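You operate a simulated robot arm through the tools that you are given. There is no shell and no other tool. Be economical: measure what you need, move in short steps, check, and stop when the job is done.

You run a simulated two-armed robot. Do the job below in one go: nothing can be reset, and whatever is moved stays where it is left.

JOB
Knead the leaf on the ribbed board, then brush it into the green box.
Fine: brown pad till the leaf is rolled; orange brush; both go back.

Only the result counts: the job must be done as asked and must still hold three seconds after the hand-in. Knocking over, shifting, dropping, spilling or breaking anything else fails it.

ROBOT AND FRAMES
Two 6-joint arms with fingered hands on one trunk that stands fixed in place. Base frame: the origin is at the foot of the trunk, x ahead of it, y to its left, z up; the work surface is at about z = 800. Units: mm, degrees, N and s.
The left shoulder is at [20, 157, 829], the right one opposite. With the tool pointing down near the work surface each hand reaches from about 340 to 840 mm from the base axis, measured 20 degrees to its own side. Payload 4.1 kg a hand.
The tool frame of a hand sits at the grasp point between the pads (the TCP): z along the fingers, y along the line on which they close. The tips reach 33 mm beyond it. The gripper opens to 112 mm. The gripper's body begins 39 mm behind the TCP. The gripper is a hand of 4 fingers: y runs from the thumb to the fingers, the wrist lies at [-16, -118, -200] in the tool frame, and closing takes about 1.5 s.
Orientation is that of the tool frame in the base frame, as [roll, pitch, yaw] about the fixed x, y, z axes, in that order (R = Rz(yaw) Ry(pitch) Rx(roll)). With the fingers straight down and the wrist toward the robot, the tool's x, y and z point along [0, 1, 0], [1, 0, 0] and [0, 0, -1] of the base frame.

CONTROLS
- The arms move only by the tool send_rows. It takes "left_motion", "right_motion" or both (then of equal length, played together; a hand with none holds still); each is a list of rows, each a list of 6 numbers: the shift along the tool's x, y, z in mm, then the turn, a rotation vector about the tool's x, y, z in degrees. In form: [[x, y, z, wx, wy, wz], ...]. A call has 1 to 12 rows; each row shifts and turns the commanded pose from where the row before left it, along the tool's axes as they then stand. "left_jaw" and "right_jaw" are, for a hand that has rows, the finger opening in mm, from 0 to 112, set as the call begins (left out, the last holds). Each row takes 0.2 s and may step no farther than 50 mm and 8.6 degrees from the row before; otherwise, or with a gripper value out of range, the whole call is refused. A pose out of reach is approached as far as the arm can. The call stops where the force on the tool passes 40 N (or 10 N more than at its start, if that is more) or the arm is blocked; 0.2 s more then pass. Each finger travels about 72 mm/s and halts on what it meets, pressing with about 24 N; the grip force reading is that of the motor and also rises with nothing between the fingers. The clock runs only during rows and for 0.2 s after the last one: add rows that do not move to give the fingers time. It gives the time, the measured TCP pose, the force on the tool (base axes), the opening and the grip force at its end, in the units of the frame above (readings bear some noise), with the torque about the TCP (base axes, N m) and any sound that the robot's microphone picked up, and new pictures: "views" is both (left out), scene, wrist or none (wrist: the cameras of the hands that moved).
- Cameras (640 x 400 px; columns grow to the right, rows downward): "scene" is now at [51.6, 1.8, 1444.7]; the picture's right is [0.04, -1.00, 0.00], its down [-0.71, -0.03, -0.70] and it looks along [0.70, 0.03, -0.71] (base axes); focal length 359 px, centre (320, 200). "left" rides on the left gripper at [-66, -89, -130] in its tool frame; the picture's right is [-0.79, -0.29, 0.54], its down [0.55, -0.71, 0.44] and it looks along [0.26, 0.64, 0.72] (tool axes); focal length 247 px, centre (320, 200). "right" rides on the right gripper at [66, -89, -130] in its tool frame; the picture's right is [-0.79, 0.29, -0.54], its down [-0.55, -0.71, 0.44] and it looks along [-0.26, 0.64, 0.72] (tool axes); focal length 247 px, centre (320, 200). There is no depth. A picture from a camera that has moved, and an enlarged one, comes with that camera's place and axes in the base frame and with its lens.
- hand_shape(shape, hand): the hand has 4 fingers and takes this shape, open, in about a second: jaw (thumb against the fingers, like two jaws); tri (thumb and two fingers); tip (a fingertip pinch); poke (one finger out to press); point (the index stretched); flat (the hand flat); cup (the hand cupped); fist (a fist). The gripper value then closes the fingers along that shape, each until it touches; the sizes above hold for jaw. It gives what a move gives, with no picture.
- aim_head(pan, tilt): turns the head with the scene camera to pan (to the left, within 86 degrees either way) and tilt (down, from -29 to 69), counted from straight ahead of the robot. It gives what a move gives, and a new picture of the scene camera.
- enlarge(camera, box): a new picture of the part [left, top, right, bottom] of that camera's present view, enlarged. The clock stands still meanwhile.
- job_done(): hands the job in; it is judged then, once.

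Go step by step. Nothing tells you positions but the pictures and the camera data: compare them with the known pose of the tool, close in by small moves and look again before you grip or let go. The budget is 120 turns and 200 pictures, counting those below and the enlarged ones. Unless the task says otherwise, let go and move clear before handing in, and close with one line.

The tools are called by a JSON object that holds its "name" and its "arguments". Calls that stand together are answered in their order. send_rows: Moves the arms, as the interface text tells. Its arguments: {"type":"object","properties":{"left_motion":{"type":"array","items":{"type":"array","items":{"type":"number"}}},"left_jaw":{"type":"number"},"right_motion":{"type":"array","items":{"type":"array","items":{"type":"number"}}},"right_jaw":{"type":"number"},"views":{"type":"string","enum":["both","scene","wrist","none"]}},"required":[]} The other tools are called the same way: hand_shape (shape, hand) gives the hand a shape; aim_head (pan, tilt) turns the head that bears the scene camera; enlarge (camera, box) takes an enlarged picture of a part of a camera's view; job_done () hands the job in.

At the start:

```text
time: 0.0
left_eef_pos: [455.6, 289.9, 1109.8]
left_orientation: [-179.9, 0.0, 99.8]
left_ft_force: [1.0, 0.1, -1.0]
left_ft_torque: [0.02, 0.02, -0.02]
left_finger_gap: 111.6
left_grasp_force: 0.2
left_shape: jaw
right_eef_pos: [542.3, -155.7, 1096.0]
right_orientation: [-180.0, 0.0, 99.8]
right_ft_force: [-0.1, -0.1, -0.1]
right_ft_torque: [0.01, -0.02, -0.01]
right_finger_gap: 111.7
right_grasp_force: 0.0
right_shape: jaw
head pan, tilt: [2.3, 45.3]
```

scene: 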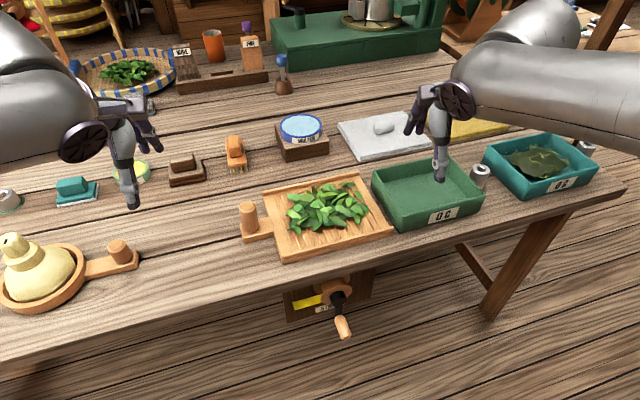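
right: 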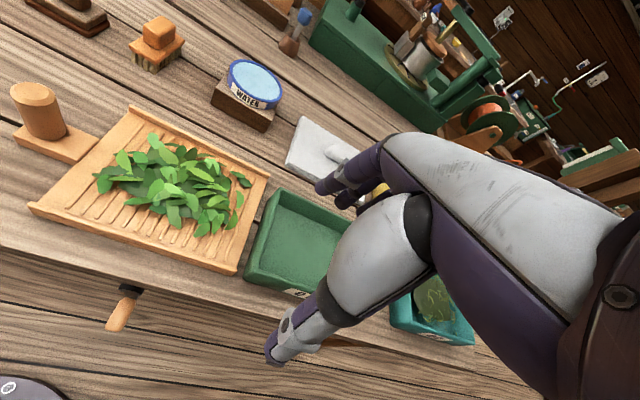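
left: 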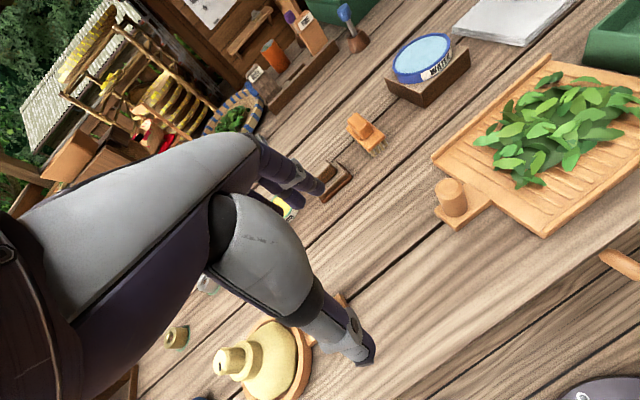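

I see the ribbed board with leaves in front of me, the green box to its right, and the brown pad and the orange brush to the back left. I'll enlarge these before moving.

{"name": "enlarge", "arguments": {"camera": "scene", "box": [130, 110, 290, 210]}}

{"name": "enlarge", "arguments": {"camera": "scene", "box": [230, 150, 490, 350]}}

{"name": "enlarge", "arguments": {"camera": "scene", "box": [150, 0, 450, 110]}}

```text
4.00 times, centred on (210, 160) of scene
camera zoom: at [51.6, 1.8, 1444.7], right [0.04, -1.0, 0.0], down [-0.71, -0.03, -0.7], along [0.7, 0.03, -0.71], focal length 1437 px, centre (760, 360)
```

zoom: 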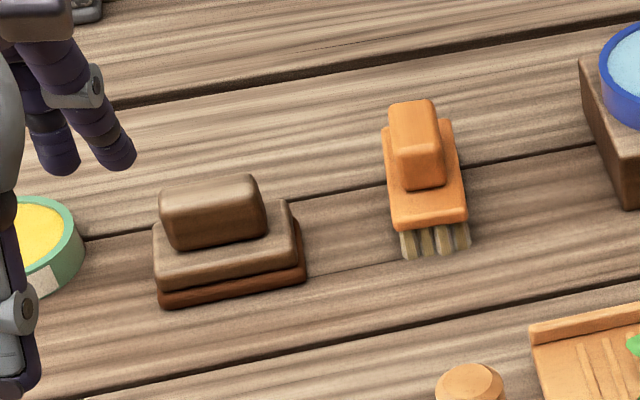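

```text
2.00 times, centred on (360, 250) of scene
camera zoom: at [51.6, 1.8, 1444.7], right [0.04, -1.0, 0.0], down [-0.71, -0.03, -0.7], along [0.7, 0.03, -0.71], focal length 718 px, centre (240, 100)
```

zoom: 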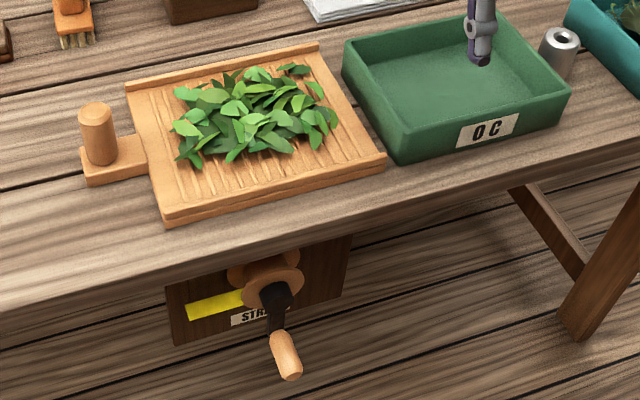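

```text
2.13 times, centred on (300, 55) of scene
camera zoom: at [51.6, 1.8, 1444.7], right [0.04, -1.0, 0.0], down [-0.71, -0.03, -0.7], along [0.7, 0.03, -0.71], focal length 766 px, centre (363, 509)
```

zoom: 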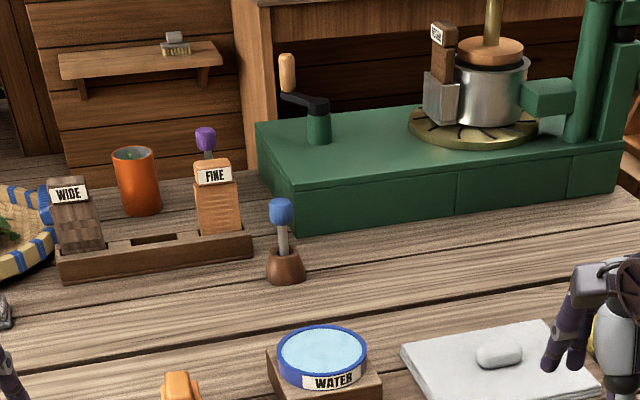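

The pad sits around (761, 389) with its long axis across the table and its handle on top. The brush is around (830, 272) and points away from me. I'll bring the left hand above the pad and park the right arm off to the side.

{"name": "send_rows", "arguments": {"left_motion": [[5.6, 34.9, 25.7, 0, 0, 0], [5.6, 34.9, 25.7, 0, 0, 0], [5.6, 34.9, 25.7, 0, 0, 0], [5.6, 34.9, 25.7, 0, 0, 0], [5.6, 34.9, 25.7, 0, 0, 0], [5.6, 34.9, 25.7, 0, 0, 0], [5.6, 34.9, 25.7, 0, 0, 0], [0, 0, 0, 0, 0, -4.6], [0, 0, 0, 0, 0, -4.6]], "right_motion": [[-19.6, -13.8, 0, 0, 0, 0], [-19.6, -13.8, 0, 0, 0, 0], [-19.6, -13.8, 0, 0, 0, 0], [-19.6, -13.8, 0, 0, 0, 0], [-19.6, -13.8, 0, 0, 0, 0], [-19.6, -13.8, 0, 0, 0, 0], [-19.6, -13.8, 0, 0, 0, 0], [-19.6, -13.8, 0, 0, 0, 0], [-19.6, -13.8, 0, 0, 0, 0]]}}

```text
time: 2.0
left_eef_pos: [690.2, 371.8, 929.4]
left_orientation: [180.0, 0.0, 109.1]
left_ft_force: [0.6, 0.4, -0.1]
left_ft_torque: [-0.07, 0.0, -0.02]
left_finger_gap: 111.8
left_grasp_force: 0.1
left_shape: jaw
right_eef_pos: [449.2, -351.9, 1096.6]
right_orientation: [-180.0, 0.0, 99.9]
right_ft_force: [-0.8, -0.2, 0.0]
right_ft_torque: [0.0, 0.03, 0.01]
right_finger_gap: 111.6
right_grasp_force: 0.1
right_shape: jaw
head pan, tilt: [2.3, 45.3]
camera right: at [349.7, -301.0, 1225.0], right [0.42, -0.73, 0.54], down [-0.61, -0.67, -0.44], along [0.68, -0.14, -0.72], focal length 247 px, centre (320, 200)
camera left: at [627.6, 279.9, 1057.7], right [-0.01, -0.84, -0.54], down [-0.85, 0.29, -0.44], along [0.52, 0.45, -0.72], focal length 247 px, centre (320, 200)
```

scene: 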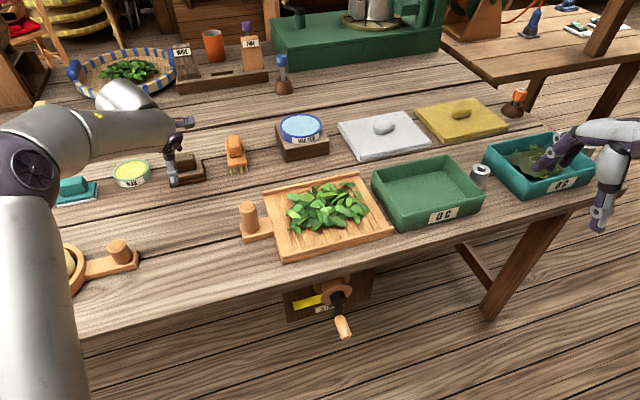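
right: 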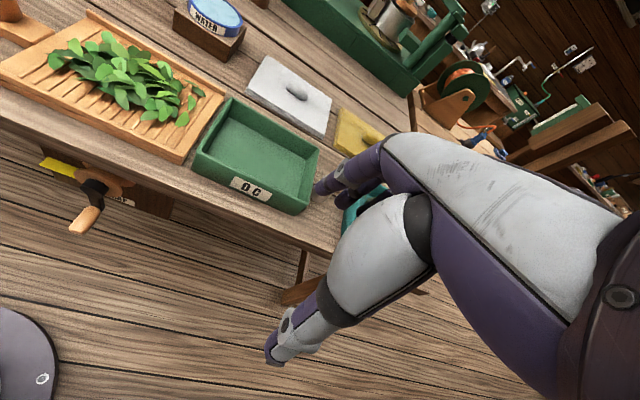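
left: 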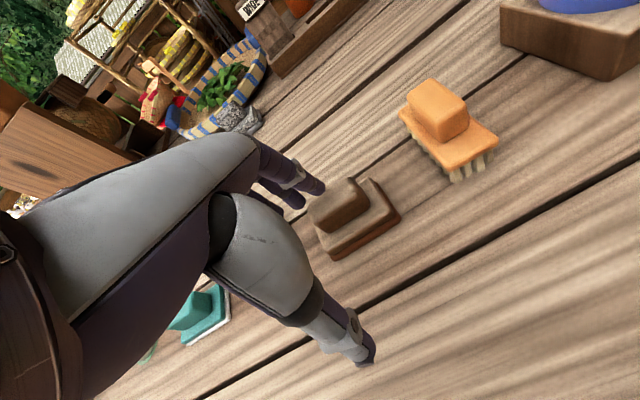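

The hand is near the pad. I'll enlarge the wrist view to get the pad's and brush's measurements.

{"name": "enlarge", "arguments": {"camera": "left", "box": [270, 70, 510, 270]}}

{"name": "enlarge", "arguments": {"camera": "scene", "box": [150, 110, 270, 200]}}

```text
2.00 times, centred on (390, 170) of left
camera zoom: at [627.6, 279.9, 1057.7], right [-0.01, -0.84, -0.54], down [-0.85, 0.29, -0.44], along [0.52, 0.45, -0.72], focal length 494 px, centre (180, 260)
```

zoom: 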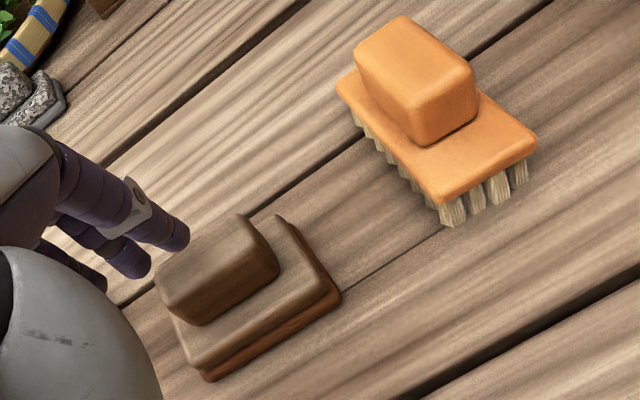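

```text
4.44 times, centred on (210, 155) of scene
camera zoom: at [51.7, 2.0, 1444.7], right [0.04, -1.0, 0.0], down [-0.71, -0.03, -0.7], along [0.7, 0.03, -0.71], focal length 1596 px, centre (809, 400)
```

zoom: 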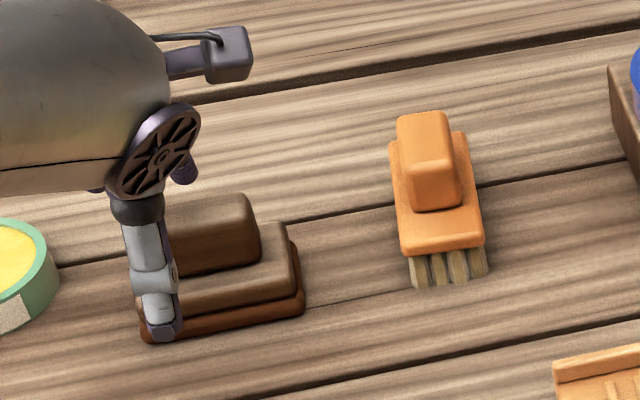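

The pad handle measures about 60 × 32 mm, with its top at z ≈ 860 and its centre near (761, 389). I'll move above it and partly close the fingers.

{"name": "send_rows", "arguments": {"left_motion": [[-3.5, 36.5, 10, 0, 0, 0], [-3.5, 36.5, 10, 0, 0, 0], [0, 0, 9, 0, 0, 0], [0, 0, 0, 0, 0, 0]], "left_jaw": 75}}

```text
time: 3.0
left_eef_pos: [761.3, 387.5, 899.2]
left_orientation: [-180.0, 0.0, 109.0]
left_ft_force: [0.4, -0.3, -0.3]
left_ft_torque: [-0.03, -0.03, -0.03]
left_finger_gap: 75.4
left_grasp_force: 0.0
left_shape: jaw
right_eef_pos: [449.7, -352.1, 1095.1]
right_orientation: [-179.9, 0.0, 99.8]
right_ft_force: [-0.3, 0.2, -0.3]
right_ft_torque: [0.03, -0.01, 0.01]
right_finger_gap: 111.8
right_grasp_force: 0.1
right_shape: jaw
head pan, tilt: [2.3, 45.3]
camera left: at [699.1, 296.4, 1028.7], right [-0.01, -0.84, -0.54], down [-0.85, 0.29, -0.43], along [0.52, 0.45, -0.72], focal length 247 px, centre (320, 200)
```

scene: 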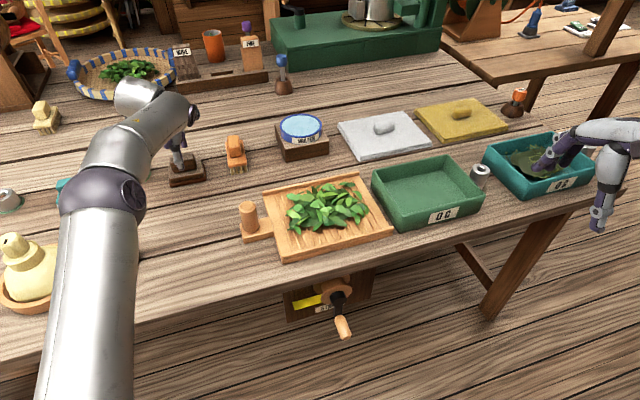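
left: 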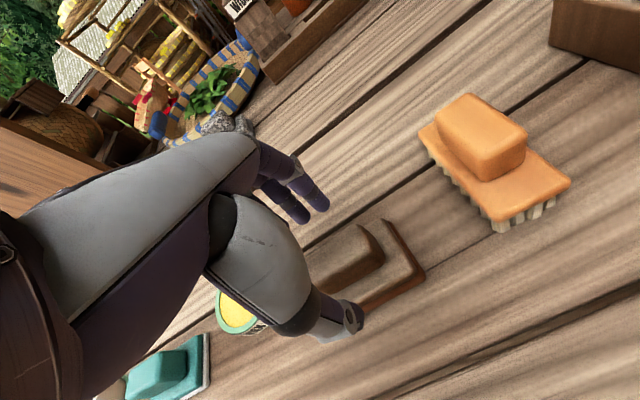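

{"name": "enlarge", "arguments": {"camera": "left", "box": [250, 140, 450, 350]}}

{"name": "enlarge", "arguments": {"camera": "scene", "box": [150, 100, 260, 200]}}

```text
1.90 times, centred on (350, 245) of left
camera zoom: at [699.1, 296.4, 1028.7], right [-0.01, -0.84, -0.54], down [-0.85, 0.29, -0.43], along [0.52, 0.45, -0.72], focal length 470 px, centre (263, 114)
```

zoom: 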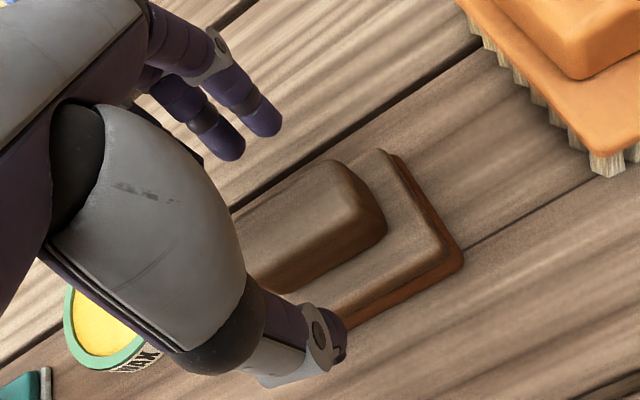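

```text
4.00 times, centred on (205, 150) of scene
camera zoom: at [51.6, 1.8, 1444.7], right [0.04, -1.0, 0.0], down [-0.71, -0.03, -0.7], along [0.7, 0.03, -0.71], focal length 1437 px, centre (780, 400)
```

zoom: 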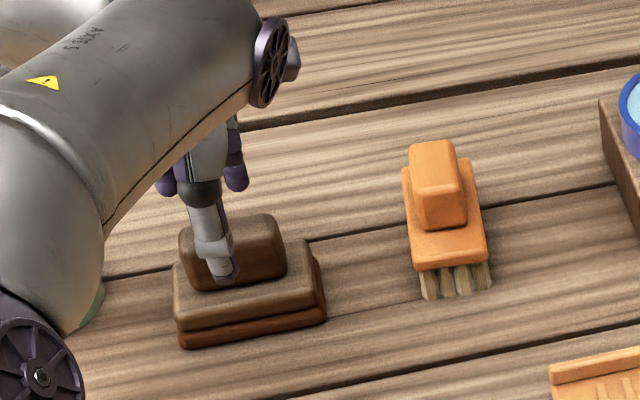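

The hand is centred over the handle. I'll go down to z ≈ 864 so the fingertips stay just above the pad's base, then close.

{"name": "send_rows", "arguments": {"left_motion": [[0, 0, 18, 0, 0, 0], [0, 0, 17, 0, 0, 0], [0, 0, 0, 0, 0, 0]], "views": "both"}}

{"name": "send_rows", "arguments": {"left_motion": [[0, 0, 0, 0, 0, 0], [0, 0, 0, 0, 0, 0], [0, 0, 0, 0, 0, 0], [0, 0, 0, 0, 0, 0], [0, 0, 0, 0, 0, 0], [0, 0, 0, 0, 0, 0], [0, 0, 0, 0, 0, 0]], "left_jaw": 10}}

```text
time: 3.8
left_eef_pos: [761.7, 388.7, 864.0]
left_orientation: [-180.0, 0.0, 109.0]
left_ft_force: [0.6, 0.2, 0.1]
left_ft_torque: [0.03, -0.01, 0.0]
left_finger_gap: 75.4
left_grasp_force: 0.0
left_shape: jaw
right_eef_pos: [449.1, -349.9, 1096.5]
right_orientation: [179.9, -0.1, 99.7]
right_ft_force: [-0.2, 0.2, 0.1]
right_ft_torque: [0.0, 0.02, -0.01]
right_finger_gap: 111.5
right_grasp_force: 0.1
right_shape: jaw
head pan, tilt: [2.3, 45.3]
camera left: at [699.1, 296.8, 993.5], right [-0.01, -0.84, -0.54], down [-0.85, 0.29, -0.44], along [0.52, 0.45, -0.72], focal length 247 px, centre (320, 200)
```

scene: 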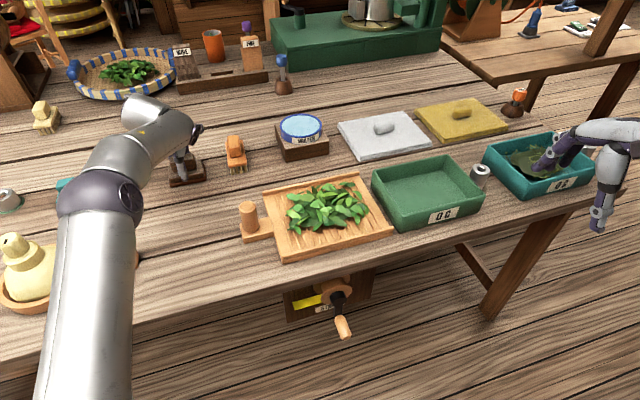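
left: 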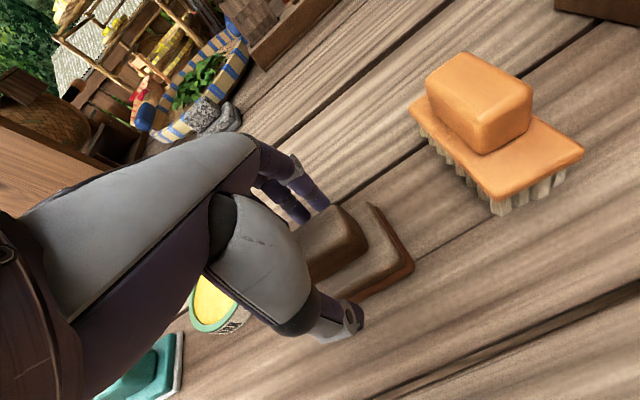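

```text
time: 5.4
left_eef_pos: [761.3, 387.6, 865.1]
left_orientation: [-180.0, -0.1, 109.0]
left_ft_force: [-0.1, -0.1, 3.9]
left_ft_torque: [0.07, -0.12, -0.05]
left_finger_gap: 35.7
left_grasp_force: 24.1
left_shape: jaw
right_eef_pos: [448.4, -352.2, 1096.6]
right_orientation: [180.0, 0.0, 99.7]
right_ft_force: [0.0, 0.7, 1.1]
right_ft_torque: [-0.04, -0.02, 0.0]
right_finger_gap: 111.8
right_grasp_force: 0.0
right_shape: jaw
head pan, tilt: [2.3, 45.3]
camera left: at [699.0, 296.7, 994.1], right [-0.01, -0.84, -0.54], down [-0.85, 0.29, -0.44], along [0.52, 0.45, -0.72], focal length 247 px, centre (320, 200)
```

scene: 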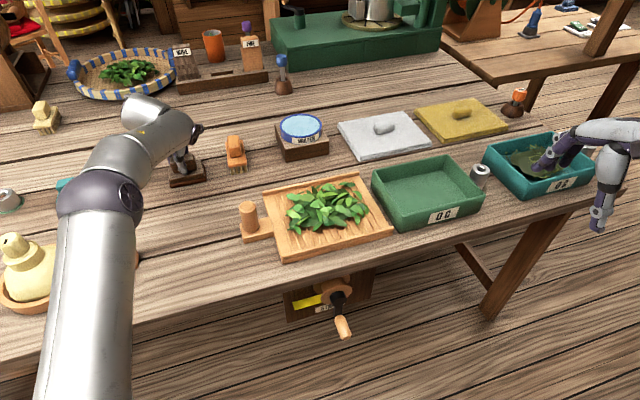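
left: 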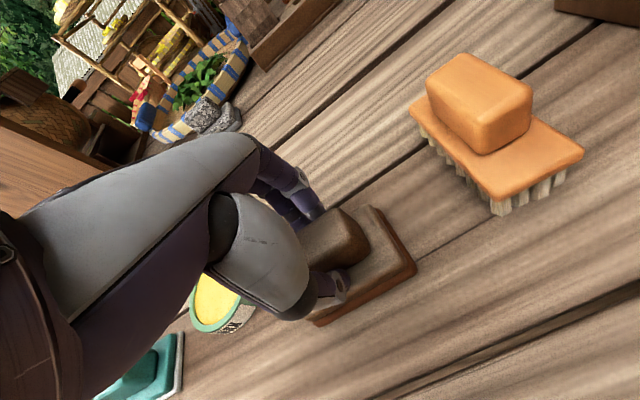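

The pad is gripped (gap 36, 24 N), and its home pose is TCP (761.5, 388.5, 864.5) at yaw 109. I'll lift it and carry it over the board's centre, about (638, 14).

{"name": "send_rows", "arguments": {"left_motion": [[0, 0, -15, 0, 0, 0], [0, 0, -15, 0, 0, 0], [-8, -35, -33, 0, 0, 0], [-8, -35, -33, 0, 0, 0]], "views": "scene"}}

{"name": "send_rows", "arguments": {"left_motion": [[-37.2, -21, 0, 0, 0, 0], [-37.2, -21, 0, 0, 0, 0], [-37.2, -21, 0, 0, 0, 0], [-37.2, -21, 0, 0, 0, 0], [-37.2, -21, 0, 0, 0, 0], [-37.2, -21, 0, 0, 0, 0], [-37.2, -21, 0, 0, 0, 0], [-37.2, -21, 0, 0, 0, 0]]}}

```text
time: 6.4
left_eef_pos: [700.4, 349.9, 960.9]
left_orientation: [-179.9, 0.0, 108.9]
left_ft_force: [0.8, -0.3, -2.7]
left_ft_torque: [0.02, 0.01, 0.01]
left_finger_gap: 35.2
left_grasp_force: 23.9
left_shape: jaw
right_eef_pos: [449.1, -350.7, 1096.0]
right_orientation: [180.0, 0.0, 99.8]
right_ft_force: [0.1, -0.6, 0.6]
right_ft_torque: [-0.05, 0.0, 0.01]
right_finger_gap: 111.7
right_grasp_force: 0.0
right_shape: jaw
head pan, tilt: [2.3, 45.3]
```

scene: 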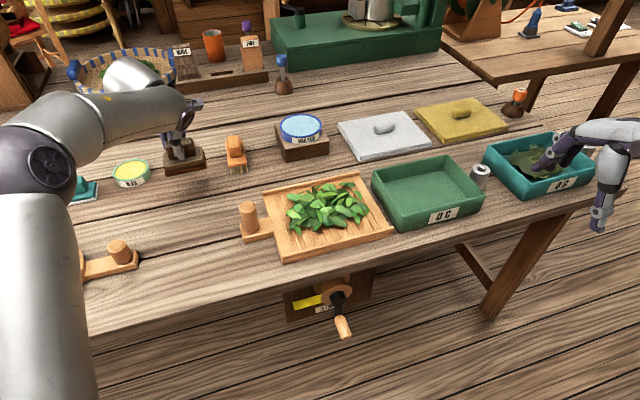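

```text
time: 8.2
left_eef_pos: [638.6, 12.3, 961.4]
left_orientation: [180.0, 0.0, 109.1]
left_ft_force: [0.0, 0.0, -1.5]
left_ft_torque: [-0.04, 0.0, 0.02]
left_finger_gap: 35.2
left_grasp_force: 24.1
left_shape: jaw
right_eef_pos: [448.4, -350.9, 1095.6]
right_orientation: [180.0, 0.0, 99.9]
right_ft_force: [-0.5, 0.8, -0.1]
right_ft_torque: [-0.04, 0.02, 0.01]
right_finger_gap: 111.8
right_grasp_force: 0.0
right_shape: jaw
head pan, tilt: [2.3, 45.3]
camera left: at [576.1, -78.1, 1089.9], right [-0.01, -0.84, -0.54], down [-0.85, 0.29, -0.44], along [0.52, 0.45, -0.72], focal length 247 px, centre (320, 200)
```

scene: 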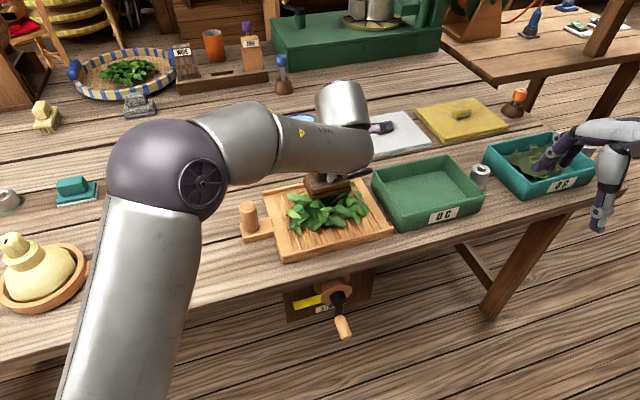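
left: 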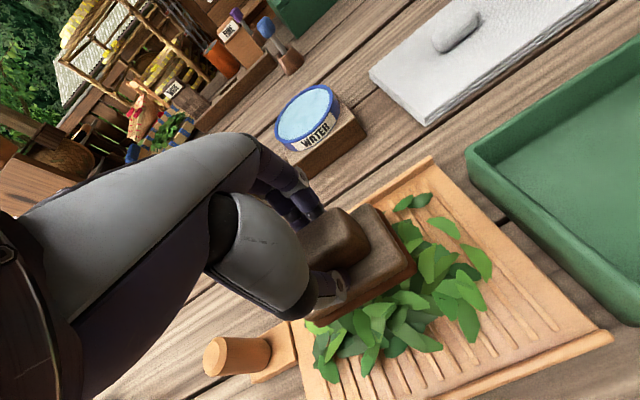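

The pad is over the leaf. I'll move to the leaf's centre and go down gently, checking for contact.

{"name": "send_rows", "arguments": {"left_motion": [[10, -14, 20, 0, 0, 0], [0, 0, 25, 0, 0, 0], [0, 0, 15, 0, 0, 0], [0, 0, 5, 0, 0, 0], [0, 0, 5, 0, 0, 0]], "views": "none"}}

{"name": "send_rows", "arguments": {"left_motion": [[0, 0, 3, 0, 0, 0], [0, 0, 3, 0, 0, 0]]}}

```text
time: 9.4
left_eef_pos: [622.5, 18.6, 890.6]
left_orientation: [179.9, 0.0, 109.1]
left_ft_force: [-0.2, -0.2, -2.1]
left_ft_torque: [-0.01, -0.01, -0.02]
left_finger_gap: 35.1
left_grasp_force: 24.1
left_shape: jaw
right_eef_pos: [448.4, -352.3, 1096.6]
right_orientation: [179.9, 0.0, 99.8]
right_ft_force: [-0.2, -0.5, -0.8]
right_ft_torque: [0.02, -0.01, -0.01]
right_finger_gap: 111.5
right_grasp_force: 0.0
right_shape: jaw
head pan, tilt: [2.3, 45.3]
```

```text
time: 10.0
left_eef_pos: [622.0, 18.7, 884.9]
left_orientation: [179.9, 0.0, 109.0]
left_ft_force: [0.1, -0.5, -0.9]
left_ft_torque: [0.03, -0.02, 0.0]
left_finger_gap: 35.0
left_grasp_force: 23.9
left_shape: jaw
right_eef_pos: [449.2, -351.4, 1096.3]
right_orientation: [-180.0, 0.0, 99.7]
right_ft_force: [-0.4, 0.3, -1.3]
right_ft_torque: [0.03, 0.02, 0.03]
right_finger_gap: 111.6
right_grasp_force: 0.1
right_shape: jaw
head pan, tilt: [2.3, 45.3]
camera left: at [559.2, -72.6, 1013.4], right [-0.01, -0.84, -0.54], down [-0.85, 0.29, -0.44], along [0.52, 0.45, -0.72], focal length 247 px, centre (320, 200)
```

scene: 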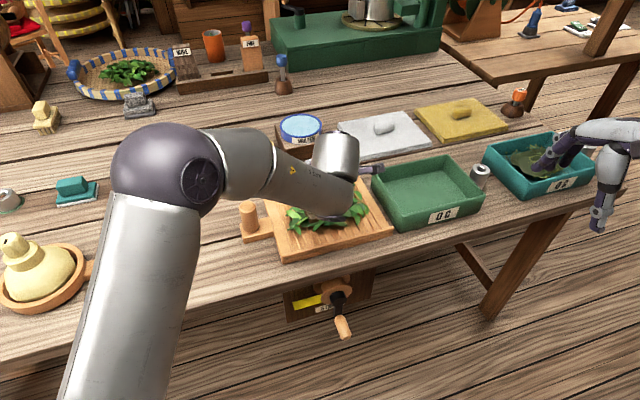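
left: 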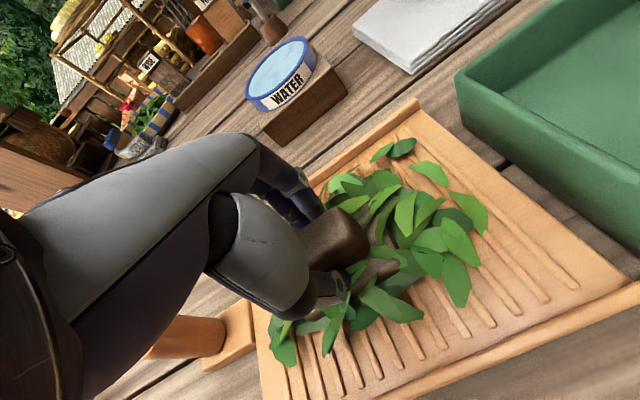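

{"name": "send_rows", "arguments": {"left_motion": [[-20, 2, 0, 0, 0, 0], [0, 0, 2, 0, 0, 0], [0, 0, 2, 0, 0, 0], [0, 0, 1, 0, 0, 0]], "views": "none"}}

{"name": "send_rows", "arguments": {"left_motion": [[0, 0, 1, 0, 0, 0], [0, 0, 1, 0, 0, 0]], "views": "none"}}

```text
time: 11.0
left_eef_pos: [631.5, 0.3, 880.0]
left_orientation: [179.9, 0.2, 109.0]
left_ft_force: [-2.0, -0.5, 8.7]
left_ft_torque: [0.08, -0.01, 0.0]
left_finger_gap: 35.4
left_grasp_force: 23.8
left_shape: jaw
right_eef_pos: [449.6, -351.7, 1096.5]
right_orientation: [-179.9, 0.1, 99.7]
right_ft_force: [-0.4, -0.6, -0.3]
right_ft_torque: [-0.01, -0.04, -0.01]
right_finger_gap: 111.9
right_grasp_force: 0.0
right_shape: jaw
head pan, tilt: [2.3, 45.3]
```

```text
time: 11.6
left_eef_pos: [631.7, -1.2, 880.4]
left_orientation: [179.6, 0.2, 108.9]
left_ft_force: [-4.8, 1.2, 26.4]
left_ft_torque: [-0.12, 0.46, 0.05]
left_finger_gap: 35.5
left_grasp_force: 24.0
left_shape: jaw
right_eef_pos: [448.9, -350.8, 1097.0]
right_orientation: [179.9, 0.0, 99.7]
right_ft_force: [-0.9, 0.6, 0.6]
right_ft_torque: [0.01, 0.02, -0.01]
right_finger_gap: 111.5
right_grasp_force: 0.0
right_shape: jaw
head pan, tilt: [2.3, 45.3]
```

The pad touches the board at z ≈ 880. I'll back off 1 mm to a light load and make a few strokes, then see how the leaf changes.

{"name": "send_rows", "arguments": {"left_motion": [[0, 0, -1, 0, 0, 0], [0, 15, 0, 0, 0, 0], [0, 15, 0, 0, 0, 0], [0, -20, 0, 0, 0, 0], [0, -20, 0, 0, 0, 0], [0, -20, 0, 0, 0, 0], [0, 20, 0, 0, 0, 0], [0, 20, 0, 0, 0, 0], [0, 20, 0, 0, 0, 0], [0, -15, 0, 0, 0, 0], [0, -15, 0, 0, 0, 0]]}}

```text
time: 14.0
left_eef_pos: [632.6, 1.9, 880.5]
left_orientation: [179.8, 0.1, 109.4]
left_ft_force: [11.8, 6.7, 23.2]
left_ft_torque: [0.36, -0.64, 0.01]
left_finger_gap: 37.2
left_grasp_force: 23.6
left_shape: jaw
right_eef_pos: [449.0, -349.9, 1097.1]
right_orientation: [180.0, -0.2, 99.9]
right_ft_force: [0.3, -0.4, -0.3]
right_ft_torque: [0.0, 0.04, 0.03]
right_finger_gap: 111.7
right_grasp_force: 0.0
right_shape: jaw
head pan, tilt: [2.3, 45.3]
camera left: at [569.2, -89.4, 1009.1], right [-0.01, -0.84, -0.54], down [-0.85, 0.29, -0.44], along [0.52, 0.46, -0.72], focal length 247 px, centre (320, 200)
```

scene: 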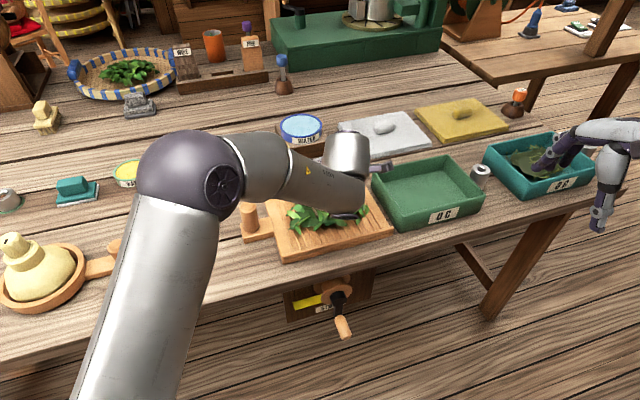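
left: 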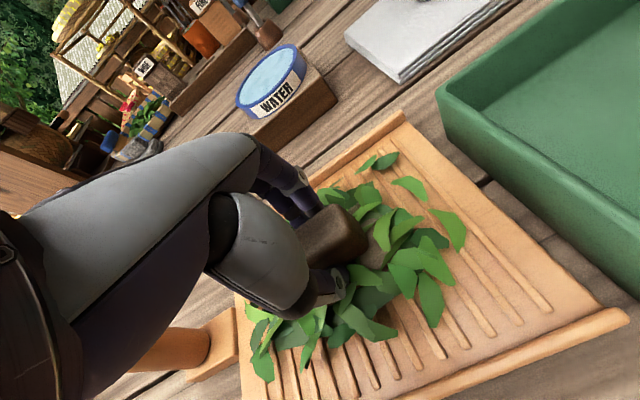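

{"name": "send_rows", "arguments": {"left_motion": [[0, 0, -1, 0, 0, 0], [-15, 0, 0, 0, 0, 0], [-20, 0, 0, 0, 0, 0], [25, 0, 0, 0, 0, 0], [25, 0, 0, 0, 0, 0], [25, 0, 0, 0, 0, 0], [-25, 0, 0, 0, 0, 0], [-25, 0, 0, 0, 0, 0], [-25, 0, 0, 0, 0, 0], [20, 0, 0, 0, 0, 0], [15, 0, 0, 0, 0, 0]]}}

{"name": "enlarge", "arguments": {"camera": "scene", "box": [230, 150, 490, 350]}}

```text
time: 16.4
left_eef_pos: [628.6, -1.1, 879.8]
left_orientation: [-179.8, 0.0, 108.9]
left_ft_force: [0.9, -4.7, 7.8]
left_ft_torque: [-0.1, -0.1, -0.01]
left_finger_gap: 36.0
left_grasp_force: 23.5
left_shape: jaw
right_eef_pos: [448.5, -351.2, 1096.7]
right_orientation: [180.0, -0.1, 99.9]
right_ft_force: [-0.2, -0.1, -1.1]
right_ft_torque: [0.01, -0.03, -0.01]
right_finger_gap: 111.6
right_grasp_force: 0.1
right_shape: jaw
head pan, tilt: [2.3, 45.3]
camera left: at [566.9, -91.9, 1009.8], right [-0.01, -0.84, -0.54], down [-0.85, 0.29, -0.44], along [0.52, 0.45, -0.72], focal length 247 px, centre (320, 200)
```

scene: 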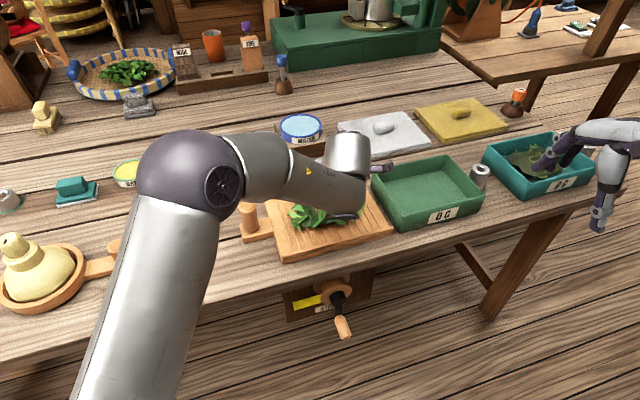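
left: 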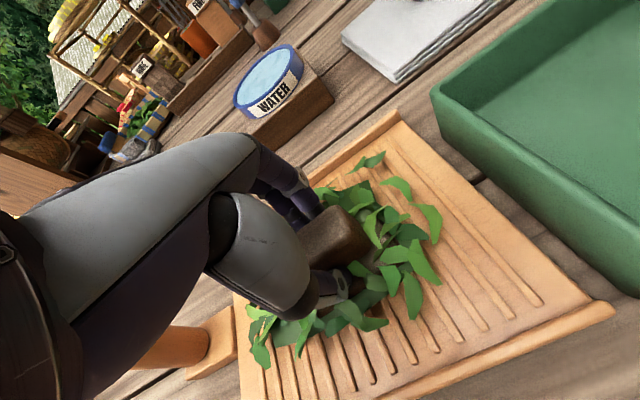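

```text
2.00 times, centred on (360, 250) of scene
camera zoom: at [51.5, 1.4, 1444.7], right [0.04, -1.0, 0.0], down [-0.71, -0.03, -0.7], along [0.7, 0.03, -0.71], focal length 718 px, centre (240, 100)
```

zoom: 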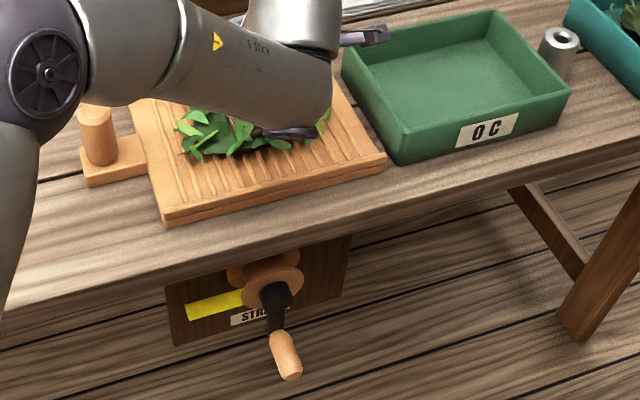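

It's working: the leaves are curling up and shrinking, and the board hasn't moved. I'll keep kneading.

{"name": "send_rows", "arguments": {"left_motion": [[0, 25, 0, 0, 0, 0], [0, -25, 0, 0, 0, 0], [0, -25, 0, 0, 0, 0], [0, 25, 0, 0, 0, 0], [0, 25, 0, 0, 0, 0], [0, -25, 0, 0, 0, 0], [0, -25, 0, 0, 0, 0], [0, 25, 0, 0, 0, 0], [0, 25, 0, 0, 0, 0], [0, -25, 0, 0, 0, 0], [0, -25, 0, 0, 0, 0], [0, 25, 0, 0, 0, 0]], "views": "none"}}

{"name": "send_rows", "arguments": {"left_motion": [[25, 0, 0, 0, 0, 0], [15, 0, 0, 0, 0, 0], [-25, 0, 0, 0, 0, 0], [-25, 0, 0, 0, 0, 0], [-25, 0, 0, 0, 0, 0], [25, 0, 0, 0, 0, 0], [25, 0, 0, 0, 0, 0], [25, 0, 0, 0, 0, 0], [-25, 0, 0, 0, 0, 0], [-25, 0, 0, 0, 0, 0], [10, 0, 0, 0, 0, 0]], "views": "wrist"}}

```text
time: 19.0
left_eef_pos: [628.4, -2.7, 880.0]
left_orientation: [180.0, 0.1, 108.9]
left_ft_force: [-9.0, -4.5, 16.3]
left_ft_torque: [-0.28, 0.52, -0.06]
left_finger_gap: 35.3
left_grasp_force: 23.9
left_shape: jaw
right_eef_pos: [447.0, -351.6, 1096.2]
right_orientation: [-179.9, 0.0, 99.9]
right_ft_force: [0.3, -0.2, 1.1]
right_ft_torque: [0.0, -0.04, -0.01]
right_finger_gap: 112.0
right_grasp_force: 0.0
right_shape: jaw
head pan, tilt: [2.3, 45.3]
```

```text
time: 21.4
left_eef_pos: [630.3, -3.1, 880.9]
left_orientation: [-180.0, 0.2, 108.7]
left_ft_force: [4.1, -5.5, 14.9]
left_ft_torque: [-0.08, -0.19, -0.2]
left_finger_gap: 35.9
left_grasp_force: 24.1
left_shape: jaw
right_eef_pos: [449.3, -351.1, 1097.1]
right_orientation: [180.0, 0.0, 99.9]
right_ft_force: [-0.2, -0.6, 0.2]
right_ft_torque: [0.03, -0.01, -0.01]
right_finger_gap: 111.9
right_grasp_force: 0.1
right_shape: jaw
head pan, tilt: [2.3, 45.3]
camera left: at [567.2, -92.8, 1009.7], right [-0.01, -0.84, -0.54], down [-0.85, 0.29, -0.44], along [0.53, 0.45, -0.72], focal length 247 px, centre (320, 200)
```

left: 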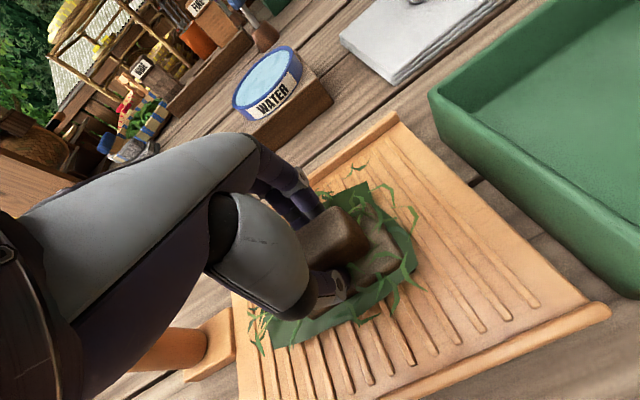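

The leaves are now thin twists with a dark mass under the pad. I'll lift up to check whether they're rolled.

{"name": "send_rows", "arguments": {"left_motion": [[0, 0, -30, 0, 0, 0], [0, 0, -40, 0, 0, 0], [20, -40, 0, 0, 0, 0], [20, -40, 0, 0, 0, 0], [20, -40, 0, 0, 0, 0]]}}

{"name": "enlarge", "arguments": {"camera": "scene", "box": [230, 150, 410, 270]}}

```text
time: 22.6
left_eef_pos: [497.1, 19.0, 948.6]
left_orientation: [179.9, 0.0, 109.0]
left_ft_force: [0.7, 0.4, -1.3]
left_ft_torque: [-0.02, 0.01, 0.01]
left_finger_gap: 35.5
left_grasp_force: 24.3
left_shape: jaw
right_eef_pos: [449.8, -351.1, 1095.7]
right_orientation: [-180.0, 0.0, 99.8]
right_ft_force: [0.1, 0.2, -0.3]
right_ft_torque: [0.0, 0.03, -0.02]
right_finger_gap: 111.5
right_grasp_force: 0.1
right_shape: jaw
head pan, tilt: [2.3, 45.3]
camera left: at [434.9, -72.7, 1078.5], right [-0.01, -0.84, -0.54], down [-0.85, 0.29, -0.44], along [0.52, 0.45, -0.72], focal length 247 px, centre (320, 200)
```

scene: 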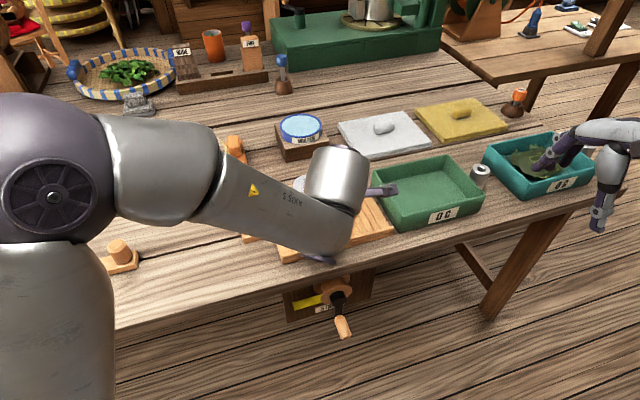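
left: 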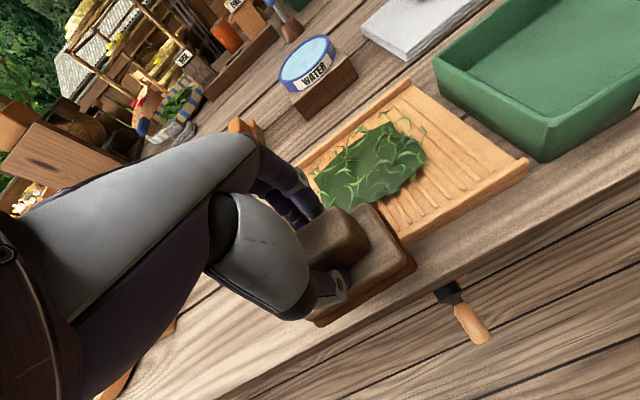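

```text
3.33 times, centred on (320, 210) of scene
camera zoom: at [52.1, 1.7, 1444.7], right [0.04, -1.0, 0.0], down [-0.71, -0.03, -0.7], along [0.7, 0.03, -0.71], focal length 1197 px, centre (320, 167)
```

zoom: 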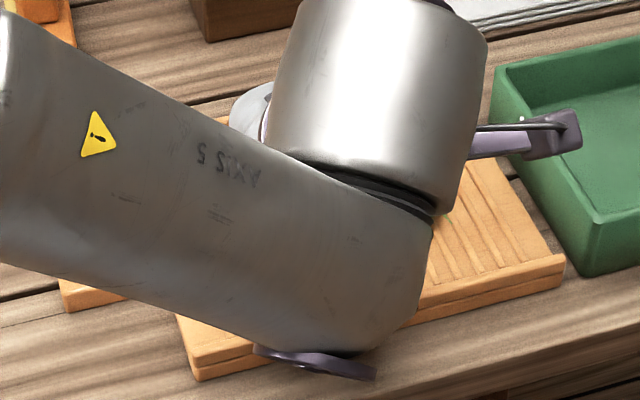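

{"name": "enlarge", "arguments": {"camera": "left", "box": [280, 70, 480, 230]}}

```text
2.50 times, centred on (380, 150) of left
camera zoom: at [434.9, -72.7, 1078.5], right [-0.01, -0.84, -0.54], down [-0.85, 0.29, -0.44], along [0.52, 0.45, -0.72], focal length 617 px, centre (170, 325)
```

zoom: 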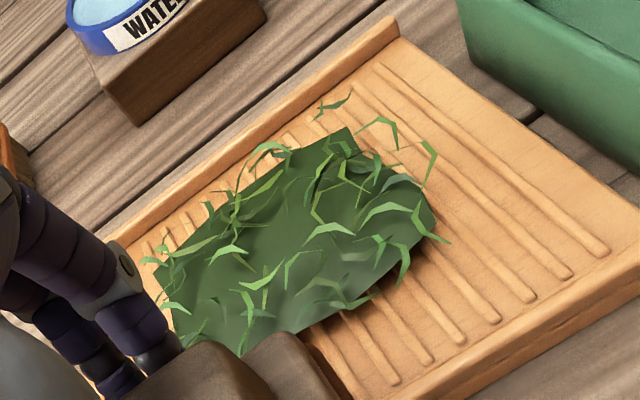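

{"name": "enlarge", "arguments": {"camera": "scene", "box": [470, 120, 610, 210]}}

{"name": "enlarge", "arguments": {"camera": "scene", "box": [60, 30, 200, 120]}}

```text
4.44 times, centred on (540, 165) of scene
camera zoom: at [52.1, 1.7, 1444.7], right [0.04, -1.0, 0.0], down [-0.71, -0.03, -0.7], along [0.7, 0.03, -0.71], focal length 1596 px, centre (-658, 356)
```

zoom: 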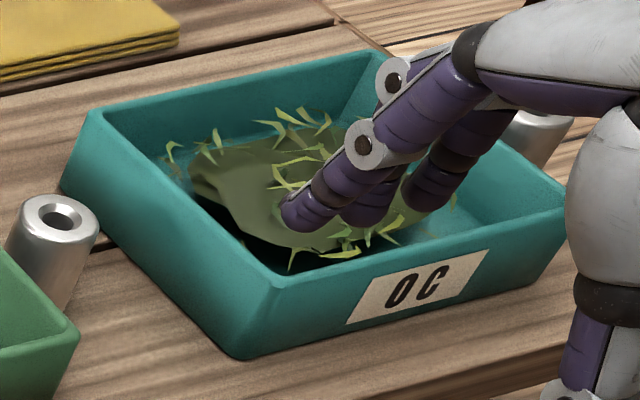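

```text
4.44 times, centred on (130, 75) of scene
camera zoom: at [52.1, 1.7, 1444.7], right [0.04, -1.0, 0.0], down [-0.71, -0.03, -0.7], along [0.7, 0.03, -0.71], focal length 1596 px, centre (1164, 756)
```

zoom: 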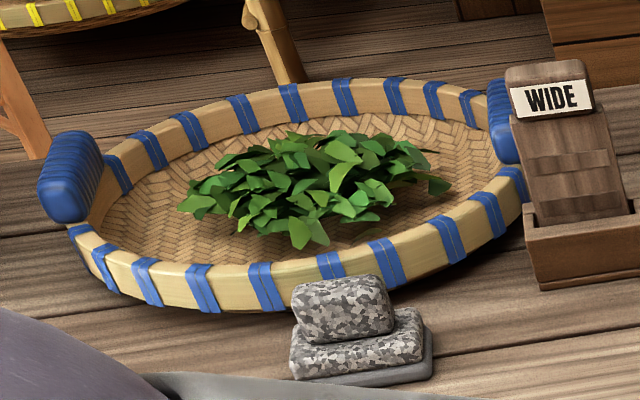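

The mass looks like the finished leaf in the teal box, a dark mat with thin curls. I'll make a few more strokes and see whether it still changes.

{"name": "send_rows", "arguments": {"left_motion": [[-20, 40, 0, 0, 0, 0], [-20, 40, 0, 0, 0, 0], [-20, 42, 0, 0, 0, 0], [0, 0, 35, 0, 0, 0], [0, 0, 25, 0, 0, 0], [0, 0, 9, 0, 0, 0]], "views": "none"}}

{"name": "send_rows", "arguments": {"left_motion": [[0, 25, 0, 0, 0, 0], [0, -25, 0, 0, 0, 0], [0, -25, 0, 0, 0, 0], [0, 25, 0, 0, 0, 0], [0, 25, 0, 0, 0, 0], [0, -25, 0, 0, 0, 0], [25, 0, 0, 0, 0, 0], [-25, 0, 0, 0, 0, 0], [-25, 0, 0, 0, 0, 0], [25, 0, 0, 0, 0, 0]], "views": "wrist"}}

```text
time: 24.0
left_eef_pos: [633.8, 1.5, 880.4]
left_orientation: [-179.9, 0.0, 109.0]
left_ft_force: [-0.7, 0.4, 1.0]
left_ft_torque: [0.02, -0.02, -0.01]
left_finger_gap: 35.4
left_grasp_force: 23.4
left_shape: jaw
right_eef_pos: [450.3, -352.1, 1097.0]
right_orientation: [180.0, 0.0, 99.8]
right_ft_force: [0.1, -1.0, 0.4]
right_ft_torque: [0.02, -0.01, 0.01]
right_finger_gap: 111.7
right_grasp_force: 0.1
right_shape: jaw
head pan, tilt: [2.3, 45.3]
```

```text
time: 26.2
left_eef_pos: [633.4, 0.4, 880.8]
left_orientation: [-180.0, 0.0, 108.9]
left_ft_force: [2.3, -1.5, 3.1]
left_ft_torque: [0.0, -0.2, -0.06]
left_finger_gap: 35.7
left_grasp_force: 23.6
left_shape: jaw
right_eef_pos: [448.6, -351.2, 1096.6]
right_orientation: [180.0, 0.1, 99.8]
right_ft_force: [-0.4, 0.6, 0.1]
right_ft_torque: [0.0, 0.0, -0.02]
right_finger_gap: 112.0
right_grasp_force: 0.1
right_shape: jaw
head pan, tilt: [2.3, 45.3]
camera left: at [570.0, -90.7, 1009.9], right [-0.01, -0.84, -0.54], down [-0.85, 0.29, -0.44], along [0.52, 0.45, -0.72], focal length 247 px, centre (320, 200)
```

left: 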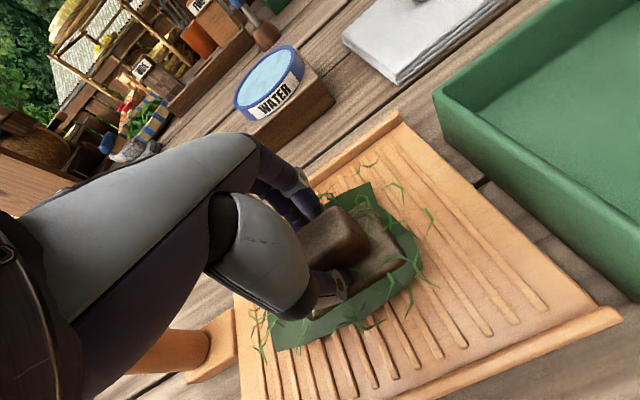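

The curls got thinner still, so it hadn't finished. I'll knead with a little more load and compare again.

{"name": "send_rows", "arguments": {"left_motion": [[0, 25, 0.5, 0, 0, 0], [0, -25, 0, 0, 0, 0], [0, -25, 0, 0, 0, 0], [0, 25, 0, 0, 0, 0], [0, 25, 0, 0, 0, 0], [0, -25, 0, 0, 0, 0], [0, -25, 0, 0, 0, 0], [0, 25, 0, 0, 0, 0], [0, 25, 0, 0, 0, 0], [0, -25, 0, 0, 0, 0], [0, 0, 0, 0, 0, 0]], "views": "wrist"}}

{"name": "enlarge", "arguments": {"camera": "left", "box": [230, 110, 490, 370]}}

{"name": "send_rows", "arguments": {"left_motion": [[25, 0, 0, 0, 0, 0], [-25, 0, 0, 0, 0, 0], [-25, 0, 0, 0, 0, 0], [25, 0, 0, 0, 0, 0], [25, 0, 0, 0, 0, 0], [-25, 0, 0, 0, 0, 0], [-25, 0, 0, 0, 0, 0], [25, 0, 0, 0, 0, 0], [0, 0, 0, 0, 0, 0]], "views": "none"}}

{"name": "enlarge", "arguments": {"camera": "left", "box": [230, 110, 490, 370]}}

```text
time: 28.6
left_eef_pos: [633.8, 1.2, 880.4]
left_orientation: [179.9, 0.0, 109.2]
left_ft_force: [6.6, 3.6, 12.4]
left_ft_torque: [0.19, -0.31, 0.03]
left_finger_gap: 35.8
left_grasp_force: 24.3
left_shape: jaw
right_eef_pos: [448.8, -350.0, 1096.1]
right_orientation: [-180.0, 0.0, 99.9]
right_ft_force: [1.1, 0.3, 1.5]
right_ft_torque: [0.01, -0.02, 0.03]
right_finger_gap: 111.8
right_grasp_force: 0.0
right_shape: jaw
head pan, tilt: [2.3, 45.3]
camera left: at [570.7, -89.9, 1009.6], right [-0.01, -0.84, -0.54], down [-0.85, 0.29, -0.44], along [0.52, 0.45, -0.72], focal length 247 px, centre (320, 200)
```

left: 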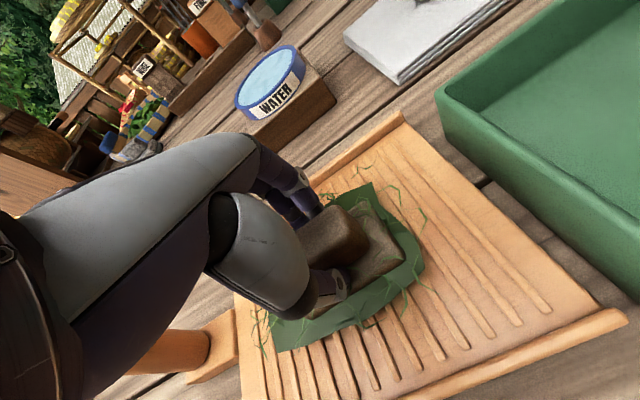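

```text
1.54 times, centred on (360, 240) of left
camera zoom: at [570.7, -89.9, 1009.6], right [-0.01, -0.84, -0.54], down [-0.85, 0.29, -0.44], along [0.52, 0.45, -0.72], focal length 380 px, centre (258, 138)
```

zoom: 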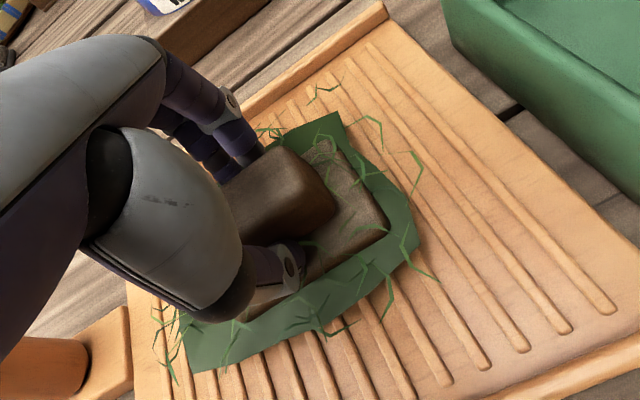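

```text
time: 30.6
left_eef_pos: [632.5, -1.3, 879.7]
left_orientation: [-180.0, 0.0, 108.9]
left_ft_force: [1.0, -5.5, 10.1]
left_ft_torque: [-0.21, -0.06, -0.06]
left_finger_gap: 35.9
left_grasp_force: 23.8
left_shape: jaw
right_eef_pos: [448.7, -350.9, 1095.2]
right_orientation: [179.9, 0.0, 99.7]
right_ft_force: [-0.2, -0.9, -0.6]
right_ft_torque: [0.0, -0.01, 0.01]
right_finger_gap: 111.6
right_grasp_force: 0.0
right_shape: jaw
head pan, tilt: [2.3, 45.3]
```

```text
1.54 times, centred on (360, 240) of left
camera zoom: at [569.2, -91.1, 1009.8], right [-0.01, -0.84, -0.54], down [-0.85, 0.29, -0.44], along [0.52, 0.45, -0.72], focal length 380 px, centre (258, 138)
```

zoom: 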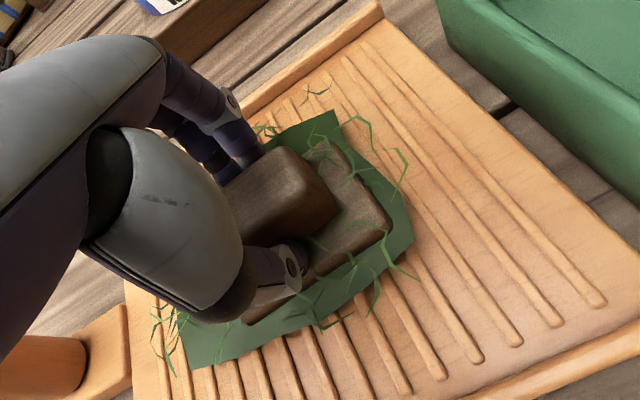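

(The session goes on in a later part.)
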